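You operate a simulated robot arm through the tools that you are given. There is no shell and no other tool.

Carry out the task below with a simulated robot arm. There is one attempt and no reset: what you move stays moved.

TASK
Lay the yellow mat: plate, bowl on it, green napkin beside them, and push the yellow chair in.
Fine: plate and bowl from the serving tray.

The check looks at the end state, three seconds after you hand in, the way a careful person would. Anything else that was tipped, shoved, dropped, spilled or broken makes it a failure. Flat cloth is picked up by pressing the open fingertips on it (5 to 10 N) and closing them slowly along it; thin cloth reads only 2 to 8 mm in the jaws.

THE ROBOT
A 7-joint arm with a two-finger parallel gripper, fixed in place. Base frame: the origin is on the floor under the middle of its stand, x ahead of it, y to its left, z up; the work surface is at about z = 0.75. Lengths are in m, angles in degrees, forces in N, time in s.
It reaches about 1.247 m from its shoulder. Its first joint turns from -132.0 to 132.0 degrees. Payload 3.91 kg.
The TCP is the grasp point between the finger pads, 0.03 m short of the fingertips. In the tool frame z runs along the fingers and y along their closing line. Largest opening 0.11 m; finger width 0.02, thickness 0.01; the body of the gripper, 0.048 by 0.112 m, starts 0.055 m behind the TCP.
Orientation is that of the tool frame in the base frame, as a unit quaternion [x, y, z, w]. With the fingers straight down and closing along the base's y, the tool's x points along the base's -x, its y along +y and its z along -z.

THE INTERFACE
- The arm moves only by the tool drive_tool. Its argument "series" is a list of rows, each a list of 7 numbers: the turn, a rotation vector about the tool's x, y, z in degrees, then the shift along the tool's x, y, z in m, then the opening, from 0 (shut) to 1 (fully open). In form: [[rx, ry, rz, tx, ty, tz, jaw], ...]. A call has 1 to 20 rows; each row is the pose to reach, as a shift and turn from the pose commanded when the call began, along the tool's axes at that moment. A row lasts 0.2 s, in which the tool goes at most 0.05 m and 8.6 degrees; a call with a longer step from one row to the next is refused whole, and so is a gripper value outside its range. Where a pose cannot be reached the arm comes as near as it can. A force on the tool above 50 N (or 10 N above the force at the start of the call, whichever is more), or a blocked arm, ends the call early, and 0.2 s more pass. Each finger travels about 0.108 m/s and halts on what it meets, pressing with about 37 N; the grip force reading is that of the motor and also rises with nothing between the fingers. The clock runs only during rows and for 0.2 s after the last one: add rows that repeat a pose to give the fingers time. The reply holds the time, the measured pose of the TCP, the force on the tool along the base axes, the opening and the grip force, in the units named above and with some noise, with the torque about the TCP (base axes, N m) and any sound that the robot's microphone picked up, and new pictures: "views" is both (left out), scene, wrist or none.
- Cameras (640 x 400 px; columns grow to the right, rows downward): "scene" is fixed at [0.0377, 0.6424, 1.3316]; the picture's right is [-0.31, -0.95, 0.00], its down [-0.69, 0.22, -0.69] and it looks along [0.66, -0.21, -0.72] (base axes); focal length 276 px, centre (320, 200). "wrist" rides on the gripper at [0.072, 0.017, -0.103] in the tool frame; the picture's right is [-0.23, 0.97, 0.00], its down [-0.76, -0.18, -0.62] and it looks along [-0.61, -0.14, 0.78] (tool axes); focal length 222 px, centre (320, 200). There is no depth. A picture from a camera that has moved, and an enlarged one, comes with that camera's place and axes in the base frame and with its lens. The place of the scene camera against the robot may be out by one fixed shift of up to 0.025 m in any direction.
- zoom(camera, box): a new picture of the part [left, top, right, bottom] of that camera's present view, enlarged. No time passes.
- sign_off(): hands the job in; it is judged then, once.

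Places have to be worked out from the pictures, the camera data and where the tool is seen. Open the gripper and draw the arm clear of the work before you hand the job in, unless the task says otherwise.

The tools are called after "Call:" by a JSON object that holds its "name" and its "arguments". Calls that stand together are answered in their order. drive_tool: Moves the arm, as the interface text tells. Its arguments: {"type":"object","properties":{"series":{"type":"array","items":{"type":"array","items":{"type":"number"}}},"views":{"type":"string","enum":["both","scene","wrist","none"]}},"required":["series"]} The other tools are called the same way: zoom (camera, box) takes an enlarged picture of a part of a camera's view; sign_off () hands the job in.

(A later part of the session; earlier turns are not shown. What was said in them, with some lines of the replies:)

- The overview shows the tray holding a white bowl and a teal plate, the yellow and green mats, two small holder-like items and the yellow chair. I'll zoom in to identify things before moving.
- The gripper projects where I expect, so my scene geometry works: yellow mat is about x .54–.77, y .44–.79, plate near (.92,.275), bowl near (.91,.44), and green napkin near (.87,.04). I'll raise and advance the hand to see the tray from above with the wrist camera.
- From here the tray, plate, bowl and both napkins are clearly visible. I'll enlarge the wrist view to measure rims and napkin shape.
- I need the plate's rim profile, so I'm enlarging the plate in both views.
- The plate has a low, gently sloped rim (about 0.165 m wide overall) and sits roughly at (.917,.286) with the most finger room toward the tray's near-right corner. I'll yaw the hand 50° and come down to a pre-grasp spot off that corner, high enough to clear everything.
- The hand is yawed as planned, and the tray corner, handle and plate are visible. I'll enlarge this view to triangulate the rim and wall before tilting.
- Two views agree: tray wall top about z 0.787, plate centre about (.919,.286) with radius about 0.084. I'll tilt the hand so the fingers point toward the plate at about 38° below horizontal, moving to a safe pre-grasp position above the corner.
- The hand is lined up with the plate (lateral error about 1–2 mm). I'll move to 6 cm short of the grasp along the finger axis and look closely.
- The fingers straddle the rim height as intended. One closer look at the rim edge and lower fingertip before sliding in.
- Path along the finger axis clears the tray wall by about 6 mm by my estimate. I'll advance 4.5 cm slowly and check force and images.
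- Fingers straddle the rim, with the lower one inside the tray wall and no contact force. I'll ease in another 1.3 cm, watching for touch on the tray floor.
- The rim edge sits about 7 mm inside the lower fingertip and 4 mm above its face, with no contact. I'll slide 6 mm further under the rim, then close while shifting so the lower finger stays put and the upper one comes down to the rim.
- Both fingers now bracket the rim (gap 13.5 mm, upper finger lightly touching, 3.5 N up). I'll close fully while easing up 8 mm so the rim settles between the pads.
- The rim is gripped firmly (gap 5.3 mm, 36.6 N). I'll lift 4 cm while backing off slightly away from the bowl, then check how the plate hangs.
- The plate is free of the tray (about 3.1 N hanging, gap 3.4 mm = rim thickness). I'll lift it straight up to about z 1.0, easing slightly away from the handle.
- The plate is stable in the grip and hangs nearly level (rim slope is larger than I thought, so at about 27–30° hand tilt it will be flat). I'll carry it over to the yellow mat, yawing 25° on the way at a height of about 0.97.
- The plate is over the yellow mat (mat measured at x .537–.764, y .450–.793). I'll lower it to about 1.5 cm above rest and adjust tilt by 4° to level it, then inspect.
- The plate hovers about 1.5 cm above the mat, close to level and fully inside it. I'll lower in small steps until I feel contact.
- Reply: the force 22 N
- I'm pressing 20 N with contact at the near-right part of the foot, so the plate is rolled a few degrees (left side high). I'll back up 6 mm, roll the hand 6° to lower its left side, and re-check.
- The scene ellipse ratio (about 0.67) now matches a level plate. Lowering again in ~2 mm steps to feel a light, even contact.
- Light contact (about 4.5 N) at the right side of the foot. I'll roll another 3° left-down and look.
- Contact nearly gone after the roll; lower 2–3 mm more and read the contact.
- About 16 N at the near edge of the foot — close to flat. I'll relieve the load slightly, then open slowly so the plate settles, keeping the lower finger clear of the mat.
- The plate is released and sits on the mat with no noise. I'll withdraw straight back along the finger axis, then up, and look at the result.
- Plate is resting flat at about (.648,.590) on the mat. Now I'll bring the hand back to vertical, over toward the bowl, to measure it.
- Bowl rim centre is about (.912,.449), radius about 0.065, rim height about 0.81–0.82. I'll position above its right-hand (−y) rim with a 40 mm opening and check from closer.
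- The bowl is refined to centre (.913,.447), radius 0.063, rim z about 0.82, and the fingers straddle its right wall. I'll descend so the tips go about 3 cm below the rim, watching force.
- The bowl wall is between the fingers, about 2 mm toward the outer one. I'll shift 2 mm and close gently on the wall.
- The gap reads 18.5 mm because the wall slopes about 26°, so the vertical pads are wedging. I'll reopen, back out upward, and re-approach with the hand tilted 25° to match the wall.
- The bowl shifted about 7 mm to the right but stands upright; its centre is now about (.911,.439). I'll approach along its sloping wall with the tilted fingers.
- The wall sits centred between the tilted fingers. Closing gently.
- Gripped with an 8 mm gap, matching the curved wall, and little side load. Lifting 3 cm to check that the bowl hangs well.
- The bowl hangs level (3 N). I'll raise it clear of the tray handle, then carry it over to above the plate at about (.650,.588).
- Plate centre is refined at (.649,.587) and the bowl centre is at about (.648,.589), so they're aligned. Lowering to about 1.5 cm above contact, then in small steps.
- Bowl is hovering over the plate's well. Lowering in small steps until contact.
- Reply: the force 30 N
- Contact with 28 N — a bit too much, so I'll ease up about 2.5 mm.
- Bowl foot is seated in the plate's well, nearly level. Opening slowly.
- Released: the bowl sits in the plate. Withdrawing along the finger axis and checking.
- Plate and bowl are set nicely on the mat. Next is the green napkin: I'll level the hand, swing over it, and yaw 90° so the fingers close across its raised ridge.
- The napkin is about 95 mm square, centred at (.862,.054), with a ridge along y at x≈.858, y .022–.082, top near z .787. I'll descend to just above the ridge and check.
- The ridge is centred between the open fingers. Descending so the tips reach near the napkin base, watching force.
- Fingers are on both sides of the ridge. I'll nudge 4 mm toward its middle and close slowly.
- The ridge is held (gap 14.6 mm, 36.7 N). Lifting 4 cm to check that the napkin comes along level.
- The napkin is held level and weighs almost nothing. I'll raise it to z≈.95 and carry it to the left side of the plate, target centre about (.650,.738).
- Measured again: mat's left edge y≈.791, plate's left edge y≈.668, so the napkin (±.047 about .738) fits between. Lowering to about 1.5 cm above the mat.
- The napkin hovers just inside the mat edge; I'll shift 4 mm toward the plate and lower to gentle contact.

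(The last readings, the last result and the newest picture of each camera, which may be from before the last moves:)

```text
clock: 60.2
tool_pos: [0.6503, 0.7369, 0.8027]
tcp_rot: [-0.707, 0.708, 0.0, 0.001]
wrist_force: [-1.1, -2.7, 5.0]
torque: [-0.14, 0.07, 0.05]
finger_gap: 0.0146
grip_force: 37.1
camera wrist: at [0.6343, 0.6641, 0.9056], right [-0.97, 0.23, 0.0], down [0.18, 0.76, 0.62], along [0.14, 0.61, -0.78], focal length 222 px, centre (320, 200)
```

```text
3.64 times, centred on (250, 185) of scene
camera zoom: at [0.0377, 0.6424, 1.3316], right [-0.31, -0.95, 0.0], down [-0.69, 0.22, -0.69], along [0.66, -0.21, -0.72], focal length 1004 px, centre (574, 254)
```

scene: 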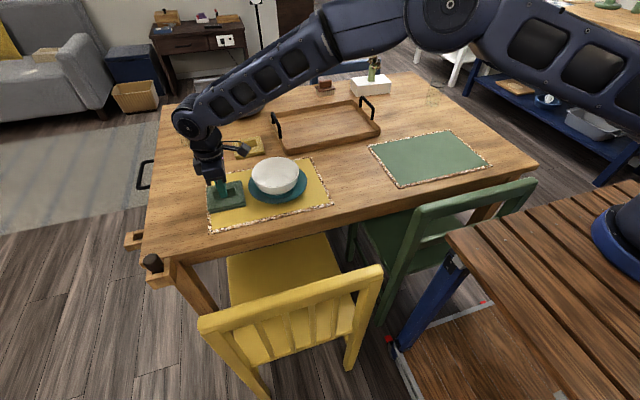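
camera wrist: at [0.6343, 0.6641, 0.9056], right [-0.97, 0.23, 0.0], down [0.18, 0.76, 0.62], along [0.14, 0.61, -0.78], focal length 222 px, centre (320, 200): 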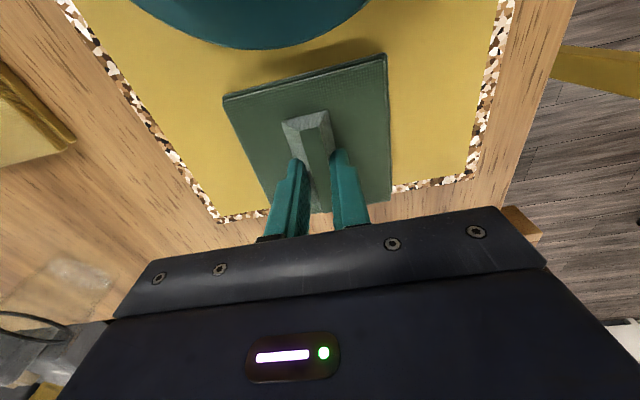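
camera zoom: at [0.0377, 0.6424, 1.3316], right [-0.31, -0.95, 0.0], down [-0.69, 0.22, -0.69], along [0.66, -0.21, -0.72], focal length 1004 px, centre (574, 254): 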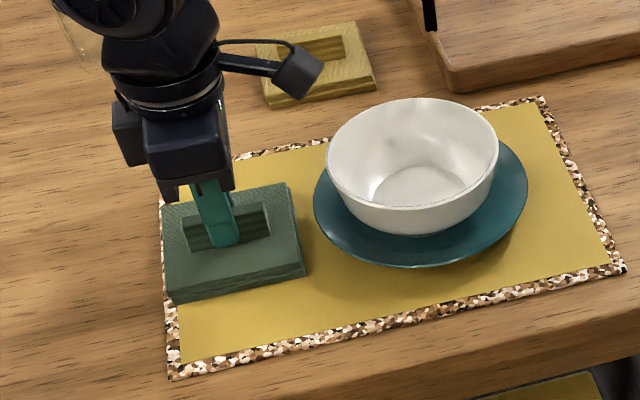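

Contact at 5 N: the napkin rests on the mat beside the plate. Opening, then rising straight up.

Call:
{"name": "drive_tool", "arguments": {"series": [[0, 0, 0, 0, 0, 0, 0.08], [0, 0, 0, 0, 0, 0, 0.16], [0, 0, 0, 0, 0, 0, 0.24], [0, 0, 0, 0, 0, 0, 0.32], [0, 0, 0, 0, 0, 0, 0.36], [0, 0, 0, 0, 0, -0.012, 0.36], [0, 0, 0, 0, 0, -0.035, 0.36], [0, 0, 0, 0, 0, -0.075, 0.36], [0, 0, 0, 0, 0, -0.12, 0.36], [0, 0, 0, 0, 0, -0.165, 0.36]], "views": "both"}}

Call:
{"name": "zoom", "arguments": {"camera": "scene", "box": [170, 130, 330, 240]}}

Call:
{"name": "zoom", "arguments": {"camera": "scene", "box": [130, 200, 450, 400]}}

```text
clock: 62.4
tool_pos: [0.6503, 0.7365, 0.9657]
tcp_rot: [0.708, -0.706, 0.002, 0.001]
wrist_force: [-1.0, -0.2, 0.1]
torque: [-0.02, 0.0, 0.01]
finger_gap: 0.0397
grip_force: 0.0
camera wrist: at [0.6335, 0.6632, 1.07], right [-0.97, 0.23, 0.0], down [0.18, 0.76, 0.62], along [0.14, 0.61, -0.78], focal length 222 px, centre (320, 200)
```

scene: 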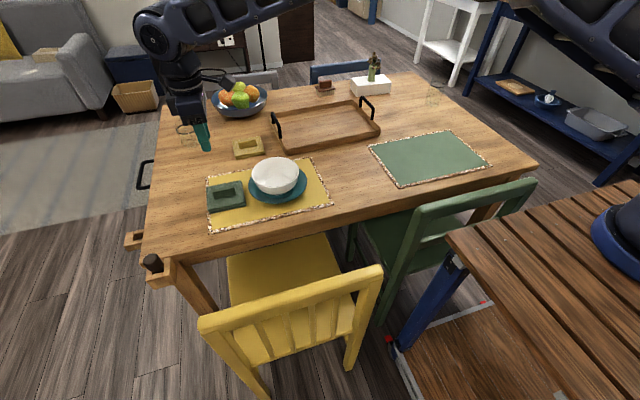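
wrist: 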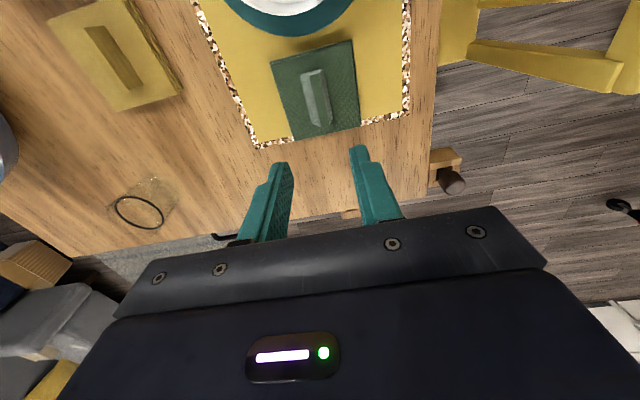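

```text
3.64 times, centred on (250, 185) of scene
camera zoom: at [0.0377, 0.6424, 1.3316], right [-0.31, -0.95, 0.0], down [-0.69, 0.22, -0.69], along [0.66, -0.21, -0.72], focal length 1004 px, centre (574, 254)
```

zoom: 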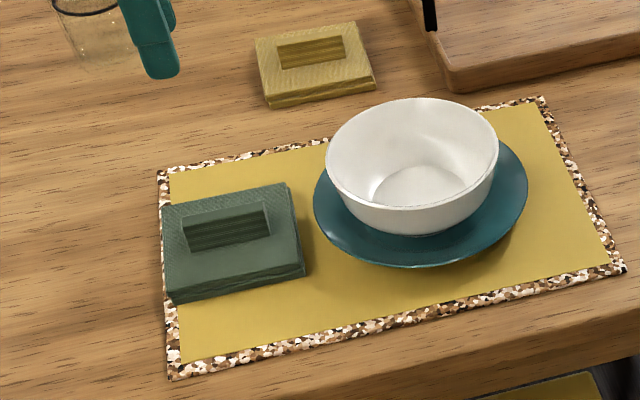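

```text
2.00 times, centred on (290, 300) of scene
camera zoom: at [0.0377, 0.6424, 1.3316], right [-0.31, -0.95, 0.0], down [-0.69, 0.22, -0.69], along [0.66, -0.21, -0.72], focal length 552 px, centre (380, 0)
```

zoom: 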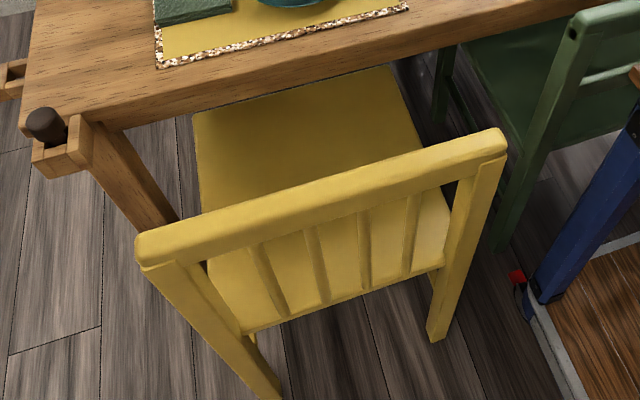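

Place setting looks right. Now the yellow chair: I'll bring the hand back over its top rail (keeping it high) to measure the rail with the wrist camera.

Call:
{"name": "drive_tool", "arguments": {"series": [[0, 0, 0, 0.0, 0.03, -0.03, 0.4], [0, 0, 0, 0.005, 0.07, -0.045, 0.5], [0, 0, 0, 0.015, 0.11, -0.06, 0.6], [0, 0, 0, 0.03, 0.15, -0.07, 0.7], [0, 0, 0, 0.045, 0.19, -0.08, 0.7], [0, 0, 0, 0.06, 0.23, -0.08, 0.7], [0, 0, 0, 0.075, 0.27, -0.08, 0.7], [0, 0, 0, 0.09, 0.31, -0.08, 0.7], [0, 0, 0, 0.1, 0.35, -0.08, 0.7], [0, 0, 0, 0.11, 0.36, -0.08, 0.7]], "views": "both"}}

Call:
{"name": "zoom", "arguments": {"camera": "scene", "box": [380, 130, 560, 300]}}

```text
clock: 64.6
tool_pos: [0.2891, 0.6266, 1.0447]
tcp_rot: [-0.707, 0.707, 0.0, 0.0]
wrist_force: [0.7, 0.7, 0.0]
torque: [-0.01, 0.03, 0.0]
finger_gap: 0.077
grip_force: 0.0
camera wrist: at [0.2726, 0.5533, 1.1484], right [-0.97, 0.23, 0.0], down [0.18, 0.76, 0.62], along [0.14, 0.61, -0.78], focal length 222 px, centre (320, 200)
```

scene: 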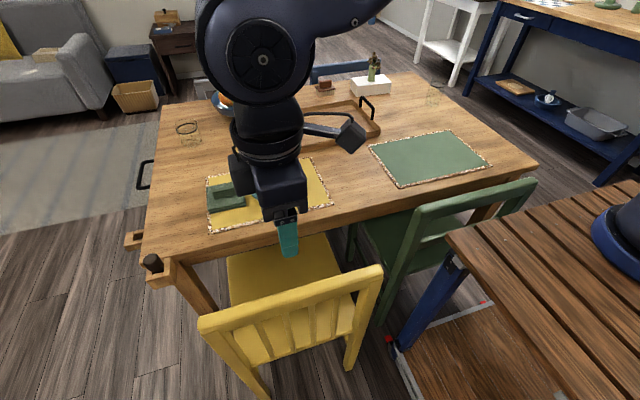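
wrist: 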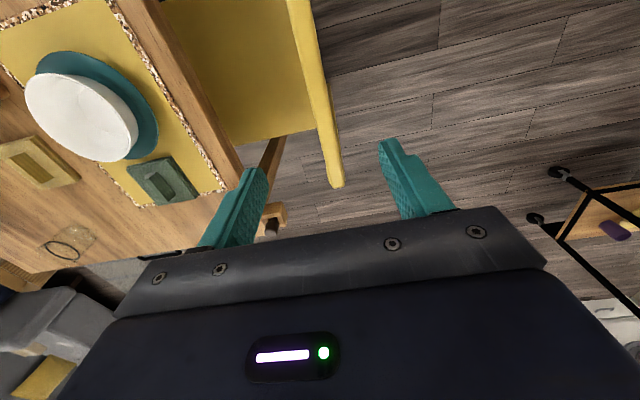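

```text
2.35 times, centred on (470, 215) of scene
camera zoom: at [0.0377, 0.6424, 1.3316], right [-0.31, -0.95, 0.0], down [-0.69, 0.22, -0.69], along [0.66, -0.21, -0.72], focal length 650 px, centre (-33, 165)
```

zoom: 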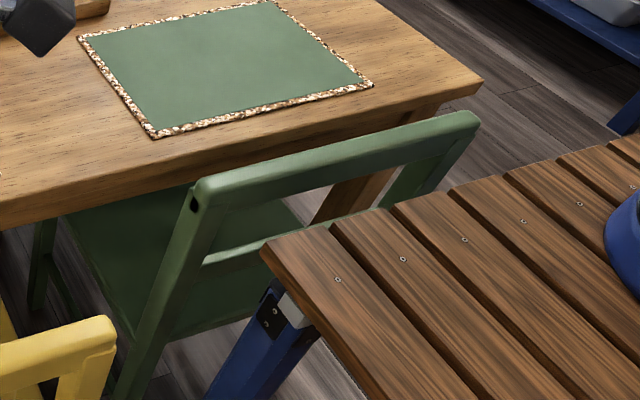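

The rail top is near z≈.80, x≈.292, spanning y .436–.802 (centre .619), consistent between cameras. Let me enlarge the rail in the wrist view.

Call:
{"name": "zoom", "arguments": {"camera": "wrist", "box": [230, 0, 430, 200]}}

Call:
{"name": "zoom", "arguments": {"camera": "scene", "box": [180, 230, 420, 400]}}

```text
2.00 times, centred on (330, 100) of wrist
camera zoom: at [0.2726, 0.5533, 1.1484], right [-0.97, 0.23, 0.0], down [0.18, 0.76, 0.62], along [0.14, 0.61, -0.78], focal length 444 px, centre (300, 400)
```

zoom: 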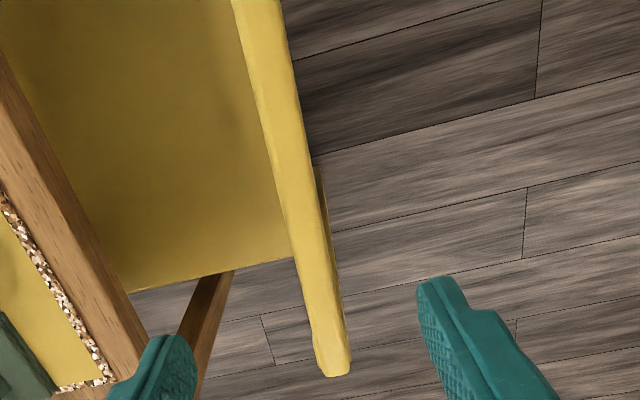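

```text
2.35 times, centred on (300, 315) of scene
camera zoom: at [0.0377, 0.6424, 1.3316], right [-0.31, -0.95, 0.0], down [-0.69, 0.22, -0.69], along [0.66, -0.21, -0.72], focal length 650 px, centre (367, -71)
```

zoom: 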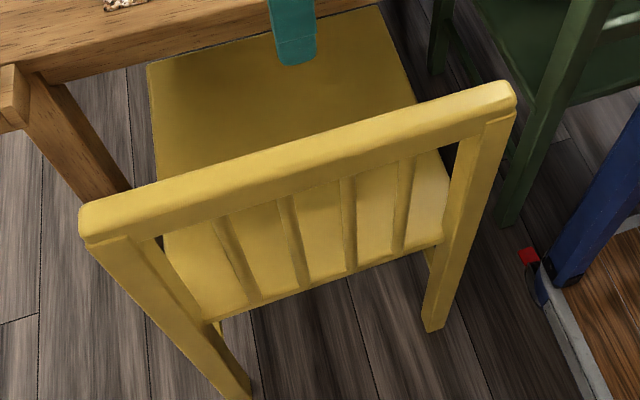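

Rail is about 2.5–3 cm thick and centred between where the fingers will come down. Descending to just above it first.

Call:
{"name": "drive_tool", "arguments": {"series": [[0, 0, 0, 0.002, -0.001, 0.045, 0.7], [0, 0, 0, 0.004, -0.002, 0.09, 0.7], [0, 0, 0, 0.006, -0.003, 0.135, 0.7], [0, 0, 0, 0.0076, -0.003, 0.175, 0.7], [0, 0, 0, 0.0076, -0.003, 0.195, 0.7], [0, 0, 0, 0.0076, -0.003, 0.195, 0.7]], "views": "both"}}

Call:
{"name": "zoom", "arguments": {"camera": "wrist", "box": [200, 20, 440, 220]}}

Call:
{"name": "zoom", "arguments": {"camera": "scene", "box": [200, 200, 400, 340]}}

```text
clock: 66.0
tool_pos: [0.2932, 0.621, 0.8515]
tcp_rot: [0.708, -0.707, 0.0, -0.001]
wrist_force: [0.3, -1.0, 0.0]
torque: [-0.05, 0.02, 0.0]
finger_gap: 0.0766
grip_force: 0.1
camera wrist: at [0.277, 0.5474, 0.9537], right [-0.97, 0.23, 0.0], down [0.18, 0.76, 0.62], along [0.14, 0.61, -0.78], focal length 222 px, centre (320, 200)
```

scene: 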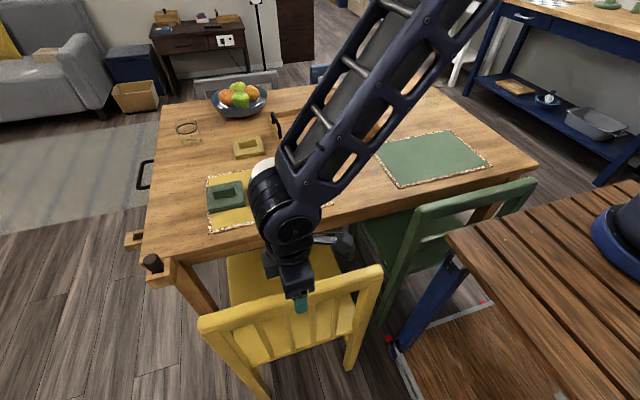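
wrist: 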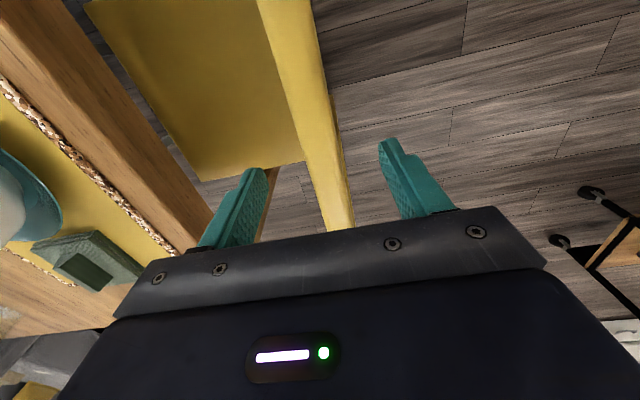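

```text
2.00 times, centred on (320, 120) of wrist
camera zoom: at [0.277, 0.5474, 0.9537], right [-0.97, 0.23, 0.0], down [0.18, 0.76, 0.62], along [0.14, 0.61, -0.78], focal length 444 px, centre (320, 360)
```

zoom: 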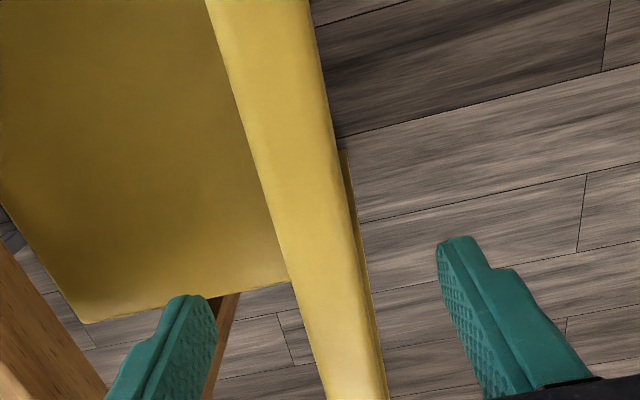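

```text
2.86 times, centred on (300, 270) of scene
camera zoom: at [0.0377, 0.6424, 1.3316], right [-0.31, -0.95, 0.0], down [-0.69, 0.22, -0.69], along [0.66, -0.21, -0.72], focal length 789 px, centre (377, 0)
```

zoom: 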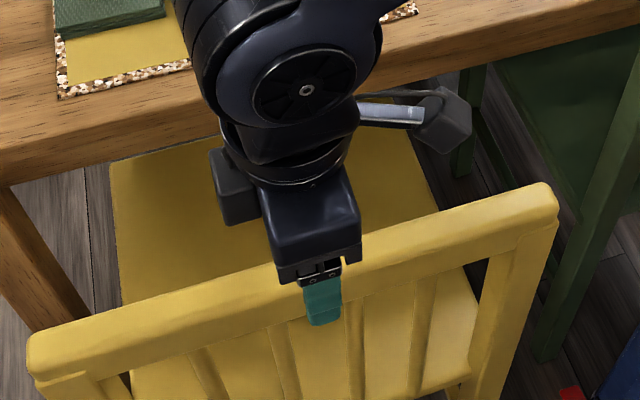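

The rail is centred between the fingers (rail x≈.293). Descending another 4.5 cm slowly around it.

Call:
{"name": "drive_tool", "arguments": {"series": [[0, 0, 0, 0, 0, 0.012, 0.7], [0, 0, 0, 0, 0, 0.024, 0.7], [0, 0, 0, 0, 0, 0.036, 0.7], [0, 0, 0, 0, 0, 0.046, 0.7], [0, 0, 0, 0, 0, 0.046, 0.55], [0, 0, 0, 0, 0, 0.046, 0.4], [0, 0, 0, 0, 0, 0.046, 0.3], [0, 0, 0, 0, 0, 0.046, 0.2], [0, 0, 0, 0, 0, 0.046, 0.1], [0, 0, 0, 0, 0, 0.046, 0.1]], "views": "both"}}

Call:
{"name": "zoom", "arguments": {"camera": "scene", "box": [200, 200, 400, 340]}}

```text
clock: 68.2
tool_pos: [0.2941, 0.6203, 0.8042]
tcp_rot: [0.708, -0.707, 0.0, -0.001]
wrist_force: [5.6, 0.6, -1.3]
torque: [0.13, 0.06, -0.11]
finger_gap: 0.0279
grip_force: 45.2
camera wrist: at [0.2773, 0.5467, 0.9089], right [-0.97, 0.23, 0.0], down [0.18, 0.76, 0.62], along [0.14, 0.61, -0.78], focal length 222 px, centre (320, 200)
```

scene: 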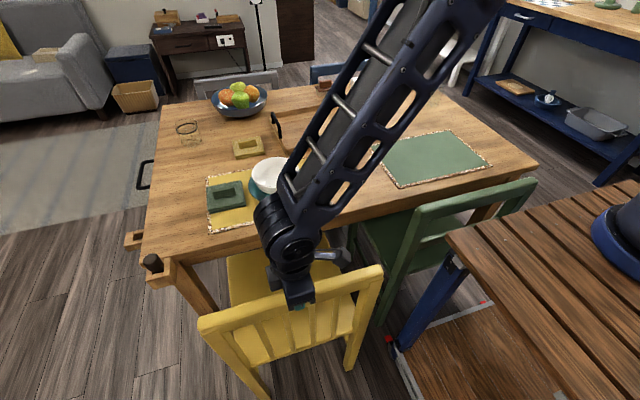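
wrist: 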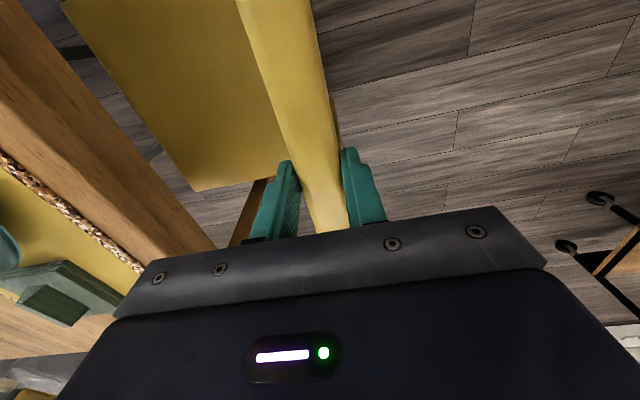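

```text
2.86 times, centred on (300, 270) of scene
camera zoom: at [0.0377, 0.6424, 1.3316], right [-0.31, -0.95, 0.0], down [-0.69, 0.22, -0.69], along [0.66, -0.21, -0.72], focal length 789 px, centre (377, 0)
```

zoom: 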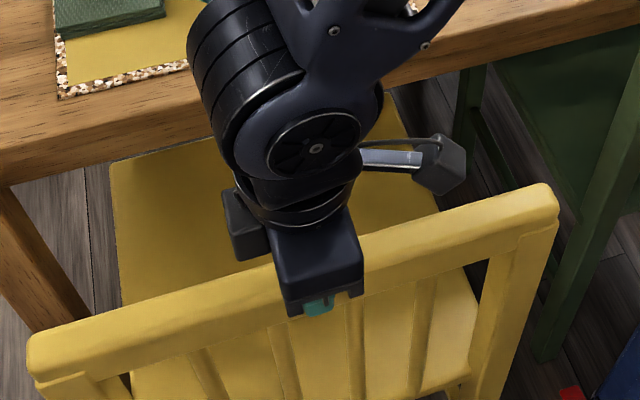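

The rail is gripped (28 mm gap). I'll push it forward 3 cm slowly as a test, watching force and whether the chair slides flat.

Call:
{"name": "drive_tool", "arguments": {"series": [[0, 0, 0, 0, -0.004, 0, 0.1], [0, 0, 0, 0, -0.008, 0, 0.1], [0, 0, 0, 0, -0.013, 0, 0.1], [0, 0, 0, 0, -0.019, 0, 0.1], [0, 0, 0, 0, -0.025, 0, 0.1], [0, 0, 0, 0, -0.03, 0, 0.1]], "views": "both"}}

Call:
{"name": "zoom", "arguments": {"camera": "scene", "box": [180, 200, 420, 400]}}

```text
clock: 69.6
tool_pos: [0.3248, 0.6199, 0.8065]
tcp_rot: [0.708, -0.707, 0.0, -0.002]
wrist_force: [-3.0, 14.1, -1.1]
torque: [-0.42, 0.51, -0.18]
finger_gap: 0.0279
grip_force: 45.1
camera wrist: at [0.3079, 0.5466, 0.9089], right [-0.97, 0.23, 0.0], down [0.18, 0.76, 0.62], along [0.14, 0.61, -0.78], focal length 222 px, centre (320, 200)
```

scene: 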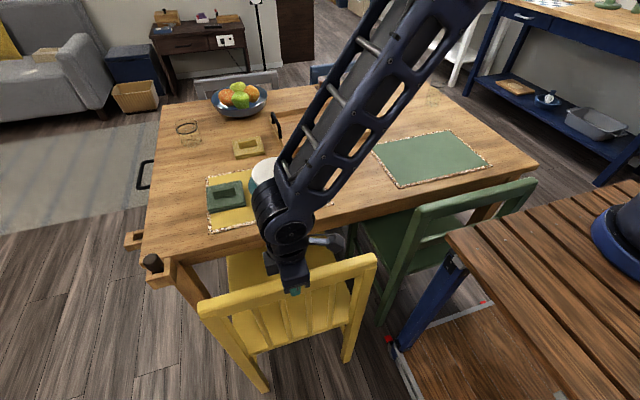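
wrist: 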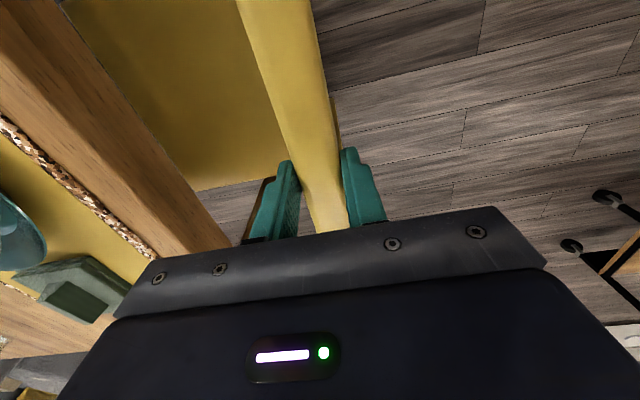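

```text
2.00 times, centred on (300, 300) of scene
camera zoom: at [0.0377, 0.6424, 1.3316], right [-0.31, -0.95, 0.0], down [-0.69, 0.22, -0.69], along [0.66, -0.21, -0.72], focal length 552 px, centre (360, 0)
```

zoom: 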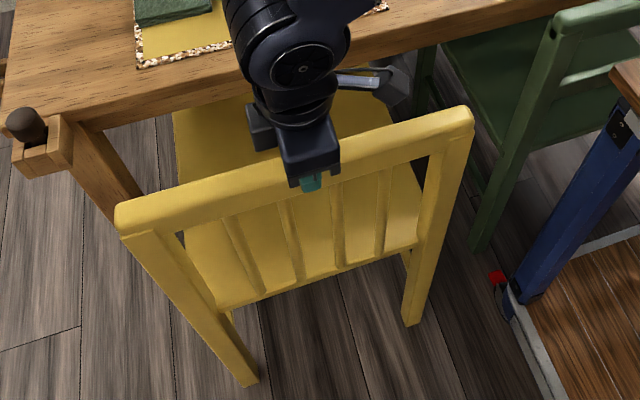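

The chair slid cleanly with all legs down (rail now x≈.32). Continuing another 5 cm at the same slow pace.

Call:
{"name": "drive_tool", "arguments": {"series": [[0, 0, 0, 0, -0.006, 0, 0.1], [0, 0, 0, 0, -0.012, 0, 0.1], [0, 0, 0, 0, -0.018, 0, 0.1], [0, 0, 0, 0, -0.024, 0, 0.1], [0, 0, 0, 0, -0.03, 0, 0.1], [0, 0, 0, 0, -0.036, 0, 0.1], [0, 0, 0, 0, -0.042, 0, 0.1], [0, 0, 0, 0, -0.047, 0, 0.1], [0, 0, 0, 0, -0.05, 0, 0.1]], "views": "both"}}

Call:
{"name": "zoom", "arguments": {"camera": "scene", "box": [180, 200, 420, 400]}}

```text
clock: 71.6
tool_pos: [0.3748, 0.6199, 0.8061]
tcp_rot: [-0.707, 0.707, -0.001, 0.001]
wrist_force: [-4.6, 27.9, 10.2]
torque: [-0.53, 0.48, -0.08]
finger_gap: 0.0278
grip_force: 44.7
camera wrist: at [0.3576, 0.5465, 0.9089], right [-0.97, 0.23, 0.0], down [0.18, 0.76, 0.62], along [0.14, 0.61, -0.78], focal length 222 px, centre (320, 200)
```

scene: 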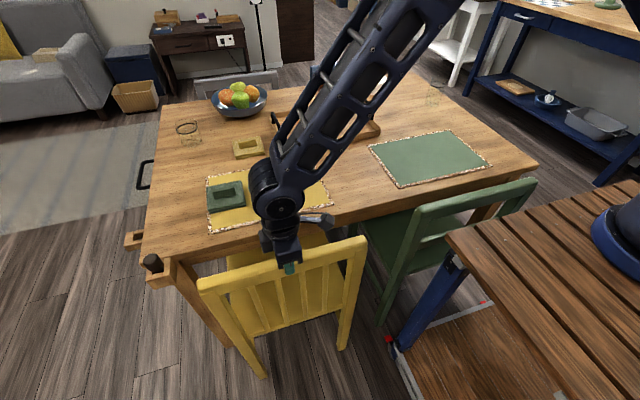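
wrist: 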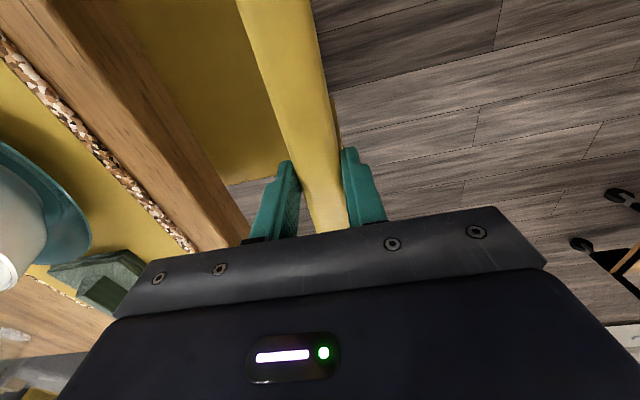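

```text
2.00 times, centred on (300, 300) of scene
camera zoom: at [0.0377, 0.6424, 1.3316], right [-0.31, -0.95, 0.0], down [-0.69, 0.22, -0.69], along [0.66, -0.21, -0.72], focal length 552 px, centre (360, 0)
```

zoom: 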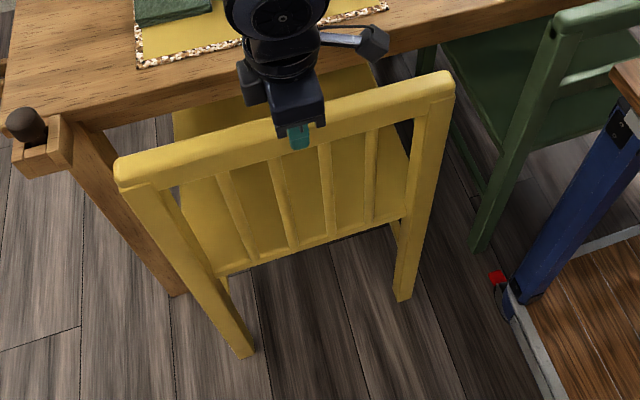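

Rail is now at x≈.37 and the chair is upright, but a sideways force of +28 N has built up. I'll relax 2.5 mm toward +y and see whether it drops.

Call:
{"name": "drive_tool", "arguments": {"series": [[0, 0, 0, -0.0012, 0, 0, 0.1], [0, 0, 0, -0.0025, 0, 0, 0.1], [0, 0, 0, -0.0025, 0, 0, 0.1]], "views": "none"}}

```text
clock: 72.4
tool_pos: [0.3749, 0.62, 0.8054]
tcp_rot: [-0.707, 0.708, -0.002, 0.0]
wrist_force: [-1.8, -14.9, 23.3]
torque: [-1.12, 0.52, 0.02]
finger_gap: 0.0277
grip_force: 45.0
```

The sideways load is just a locked-in residual (it flipped to −15 N for 2.5 mm), so I'll center that and push the remaining 4.5 cm to bring the rail to about x≈.42, like the green chair.

Call:
{"name": "drive_tool", "arguments": {"series": [[0, 0, 0, 0.001, -0.004, -0.0005, 0.1], [0, 0, 0, 0.001, -0.01, -0.001, 0.1], [0, 0, 0, 0.001, -0.016, -0.001, 0.1], [0, 0, 0, 0.001, -0.022, -0.001, 0.1], [0, 0, 0, 0.001, -0.028, -0.001, 0.1], [0, 0, 0, 0.001, -0.034, -0.001, 0.1], [0, 0, 0, 0.001, -0.04, -0.001, 0.1], [0, 0, 0, 0.001, -0.045, -0.001, 0.1]], "views": "both"}}

Call:
{"name": "zoom", "arguments": {"camera": "scene", "box": [180, 180, 440, 390]}}

```text
clock: 74.4
tool_pos: [0.415, 0.6209, 0.8061]
tcp_rot: [0.708, -0.706, 0.0, 0.002]
wrist_force: [-3.8, -2.7, 2.5]
torque: [0.39, -0.56, -0.29]
finger_gap: 0.0279
grip_force: 44.5
stopped in row 8: the force on the tool passed its limit at 52 N (the readings are from after the stop); the commanded pose is now the measured one
camera wrist: at [0.3985, 0.5471, 0.9094], right [-0.97, 0.22, 0.0], down [0.18, 0.76, 0.62], along [0.14, 0.6, -0.78], focal length 222 px, centre (320, 200)
```

scene: 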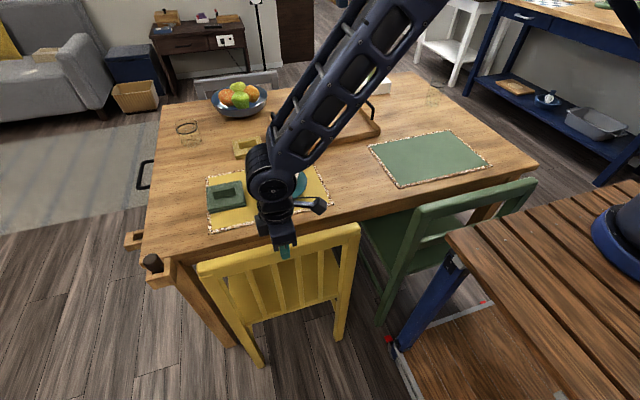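
wrist: 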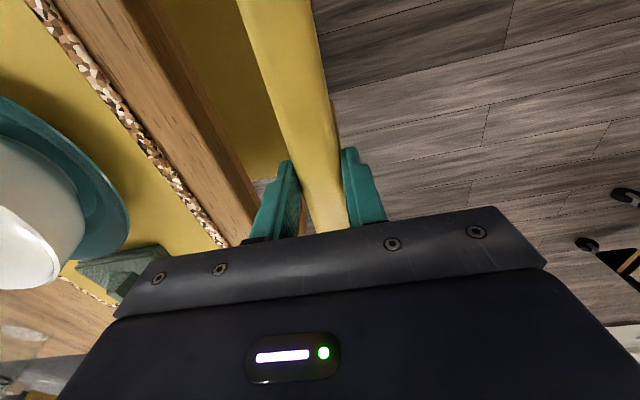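

```text
1.90 times, centred on (310, 285) of scene
camera zoom: at [0.0377, 0.6424, 1.3316], right [-0.31, -0.95, 0.0], down [-0.69, 0.22, -0.69], along [0.66, -0.21, -0.72], focal length 526 px, centre (339, 38)
```

zoom: 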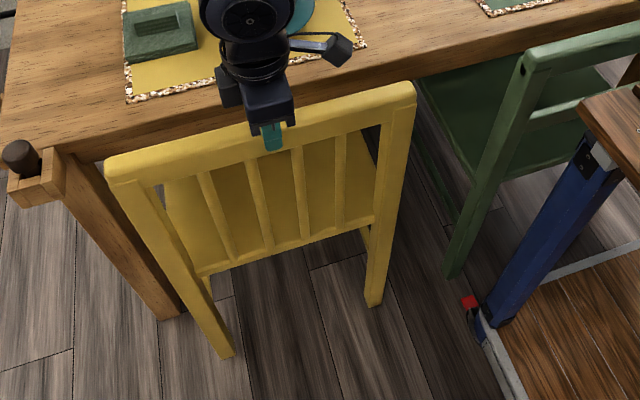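

The push ended with a force stop at x≈.415: the yellow rail now lines up with the green chair's rail (both ≈.404 by the same scene measure), legs on the floor, and nothing on the table moved. I'll release the rail and rise straight up.

Call:
{"name": "drive_tool", "arguments": {"series": [[0, 0, 0, 0, 0, 0, 0.28], [0, 0, 0, 0, 0, 0, 0.36], [0, 0, 0, 0, 0, 0, 0.46], [0, 0, 0, 0, 0, 0, 0.58], [0, 0, 0, 0, 0, 0, 0.7], [0, 0, 0, 0, 0, 0, 0.7]], "views": "both"}}

Call:
{"name": "zoom", "arguments": {"camera": "scene", "box": [180, 180, 440, 390]}}

```text
clock: 75.8
tool_pos: [0.415, 0.6186, 0.8062]
tcp_rot: [0.709, -0.705, -0.001, 0.002]
wrist_force: [0.1, -0.4, -0.8]
torque: [0.0, -0.01, 0.01]
finger_gap: 0.0772
grip_force: 0.0
camera wrist: at [0.3988, 0.5472, 0.9092], right [-0.97, 0.22, 0.0], down [0.18, 0.76, 0.62], along [0.14, 0.6, -0.78], focal length 222 px, centre (320, 200)
```

scene: 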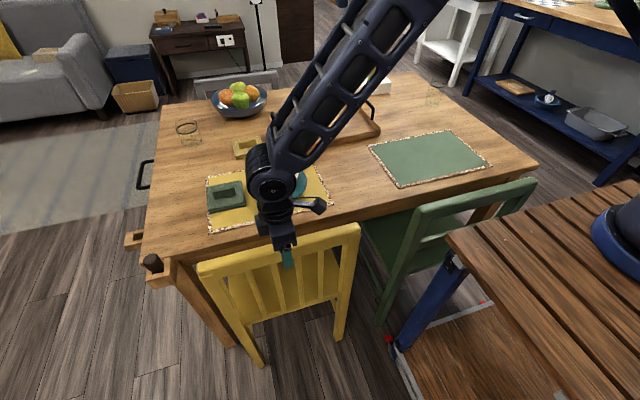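
wrist: 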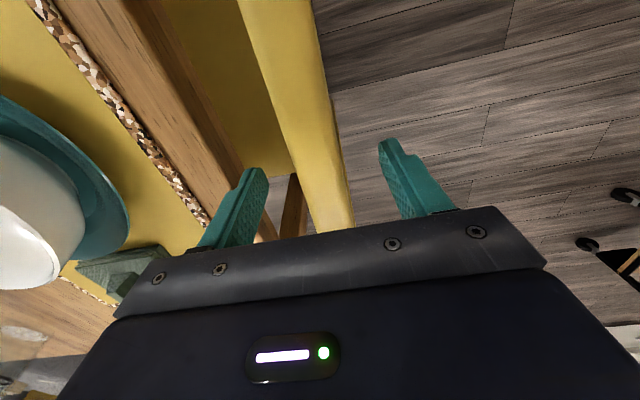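

```text
1.90 times, centred on (310, 285) of scene
camera zoom: at [0.0377, 0.6424, 1.3316], right [-0.31, -0.95, 0.0], down [-0.69, 0.22, -0.69], along [0.66, -0.21, -0.72], focal length 526 px, centre (339, 38)
```

zoom: 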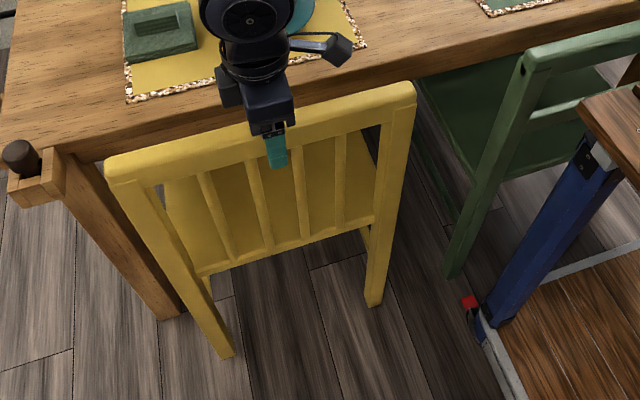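

Chair stays put after release. Rising straight up and then moving back toward the robot, clear of the work.

Call:
{"name": "drive_tool", "arguments": {"series": [[0, 0, 0, 0, 0, -0.02, 0.7], [0, 0, 0, 0, 0, -0.05, 0.7], [0, 0, 0, 0, 0, -0.095, 0.7], [0, 0, 0, 0, 0, -0.14, 0.7], [0, 0, 0, 0, 0, -0.185, 0.7], [0, 0, 0, 0, 0, -0.23, 0.7], [0, 0, 0, 0.04, 0, -0.25, 0.7], [0, 0, 0, 0.085, 0, -0.25, 0.7], [0, 0, 0, 0.13, 0, -0.25, 0.7], [0, 0, 0, 0.175, 0, -0.25, 0.7], [0, 0, 0, 0.22, 0, -0.25, 0.7], [0, 0, 0, 0.265, 0, -0.25, 0.7], [0, 0, 0, 0.31, 0, -0.25, 0.7], [0, 0, 0, 0.355, 0, -0.25, 0.7], [0, 0, 0, 0.4, 0, -0.25, 0.7]], "views": "both"}}

Call:
{"name": "zoom", "arguments": {"camera": "scene", "box": [170, 120, 350, 240]}}

Call:
{"name": "zoom", "arguments": {"camera": "scene", "box": [130, 180, 450, 400]}}

Call:
{"name": "zoom", "arguments": {"camera": "scene", "box": [150, 50, 470, 170]}}

```text
clock: 79.0
tool_pos: [0.4162, 0.2224, 1.0572]
tcp_rot: [0.708, -0.706, 0.001, 0.002]
wrist_force: [-0.4, 1.1, -0.4]
torque: [-0.01, 0.06, 0.03]
finger_gap: 0.0772
grip_force: 0.1
camera wrist: at [0.4001, 0.1494, 1.1596], right [-0.97, 0.22, 0.0], down [0.18, 0.76, 0.62], along [0.14, 0.6, -0.78], focal length 222 px, centre (320, 200)
```

scene: 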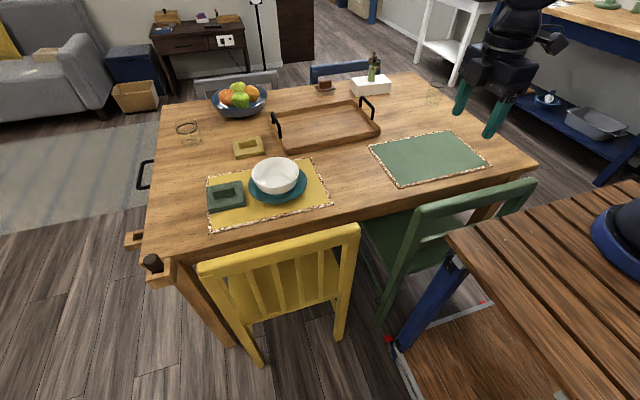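
wrist: 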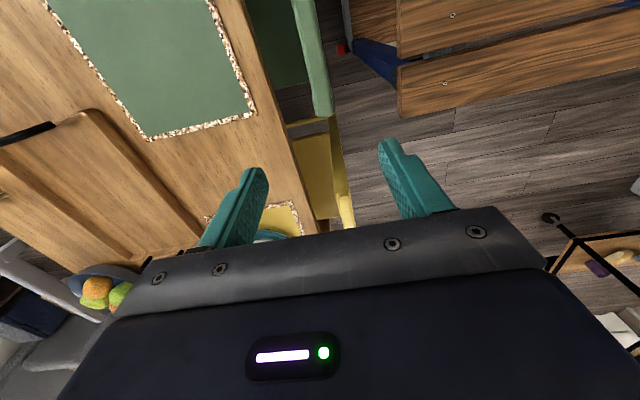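

```text
3.33 times, centred on (260, 180) of scene
camera zoom: at [0.0377, 0.6424, 1.3316], right [-0.31, -0.95, 0.0], down [-0.69, 0.22, -0.69], along [0.66, -0.21, -0.72], focal length 920 px, centre (520, 267)
```

zoom: 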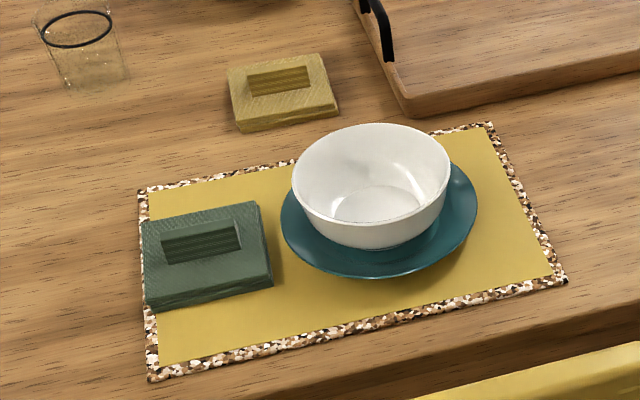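

```text
1.82 times, centred on (290, 290) of scene
camera zoom: at [0.0377, 0.6424, 1.3316], right [-0.31, -0.95, 0.0], down [-0.69, 0.22, -0.69], along [0.66, -0.21, -0.72], focal length 502 px, centre (374, 36)
```

zoom: 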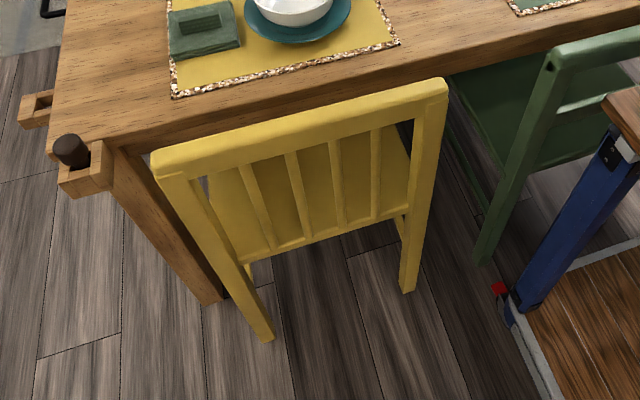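

```text
2.00 times, centred on (310, 110) of scene
camera zoom: at [0.0377, 0.6424, 1.3316], right [-0.31, -0.95, 0.0], down [-0.69, 0.22, -0.69], along [0.66, -0.21, -0.72], focal length 552 px, centre (340, 380)
```

zoom: 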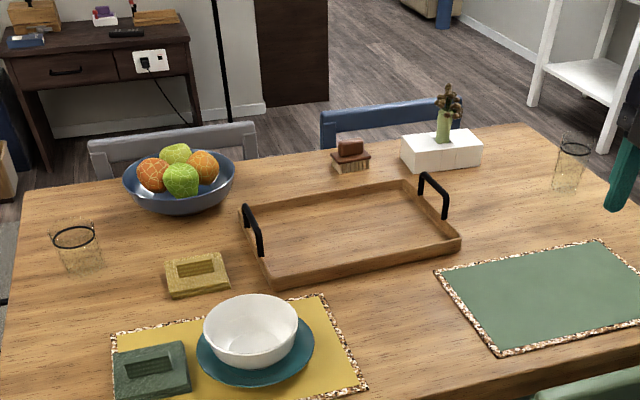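

Everything looks in order; I'll repeat my first zoom to confirm that the tray and other items haven't shifted.

Call:
{"name": "zoom", "arguments": {"camera": "scene", "box": [200, 60, 440, 210]}}

Call:
{"name": "zoom", "arguments": {"camera": "scene", "box": [130, 60, 290, 160]}}

Call:
{"name": "zoom", "arguments": {"camera": "scene", "box": [380, 130, 560, 300]}}

```text
2.67 times, centred on (320, 135) of scene
camera zoom: at [0.0377, 0.6424, 1.3316], right [-0.31, -0.95, 0.0], down [-0.69, 0.22, -0.69], along [0.66, -0.21, -0.72], focal length 736 px, centre (320, 373)
```

zoom: 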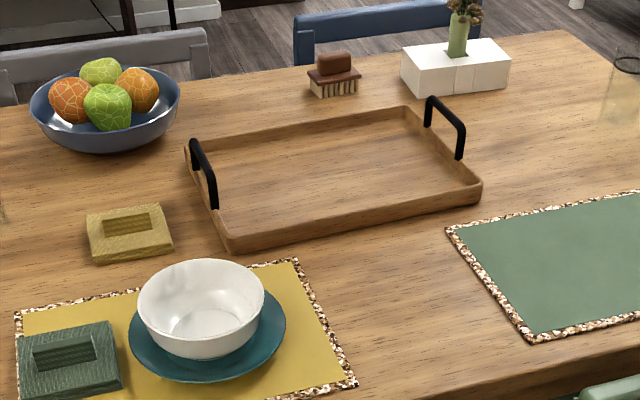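

```text
4.00 times, centred on (210, 110) of scene
camera zoom: at [0.0377, 0.6424, 1.3316], right [-0.31, -0.95, 0.0], down [-0.69, 0.22, -0.69], along [0.66, -0.21, -0.72], focal length 1104 px, centre (760, 560)
```

zoom: 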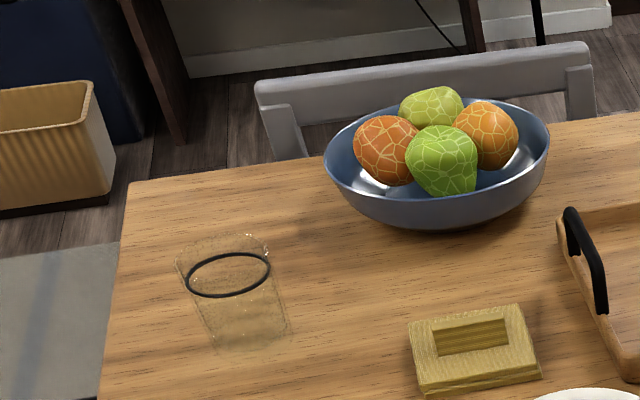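

```text
2.35 times, centred on (470, 215) of scene
camera zoom: at [0.0377, 0.6424, 1.3316], right [-0.31, -0.95, 0.0], down [-0.69, 0.22, -0.69], along [0.66, -0.21, -0.72], focal length 650 px, centre (-33, 165)
```

zoom: 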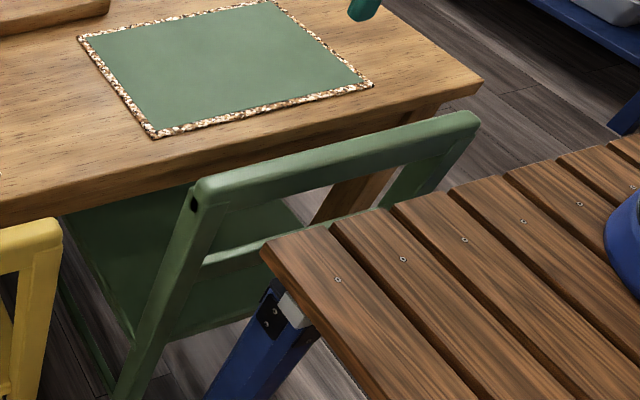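

The tray, fruit bowl, glasses, yellow napkin, green mat and green chair are all exactly where they were at the start. The plate, bowl and green napkin are on the yellow mat, the yellow chair is tucked in line with the green one, and the open gripper is clear, so I'm handing in.

Call:
{"name": "sign_off", "arguments": {}}

```text
The job is handed in.
```

The yellow mat is laid and the yellow chair is pushed in. I've handed the job in but haven't seen the check's result.

- **Plate and bowl:** both came from the serving tray. The plate lies flat on the mat, about 3 cm right of centre to leave room for the napkin. The bowl sits in the plate.
- **Green napkin:** it lies on the mat to the left of the plate, not touching it. Its left edge rests on the mat's border.
- **Yellow chair:** I pushed it in about 12 cm, until its back lined up with the green chair's. The push ended with a force stop at 52 N. The chair stayed upright and the table did not move, so it probably met something under the table, but I couldn't see what.

My first grip on the bowl slid it about 7 mm inside the tray before I regripped it. In the final pictures, the tray and everything else on the table, and the green chair, are where they started. The gripper is open and the arm is clear of the work.
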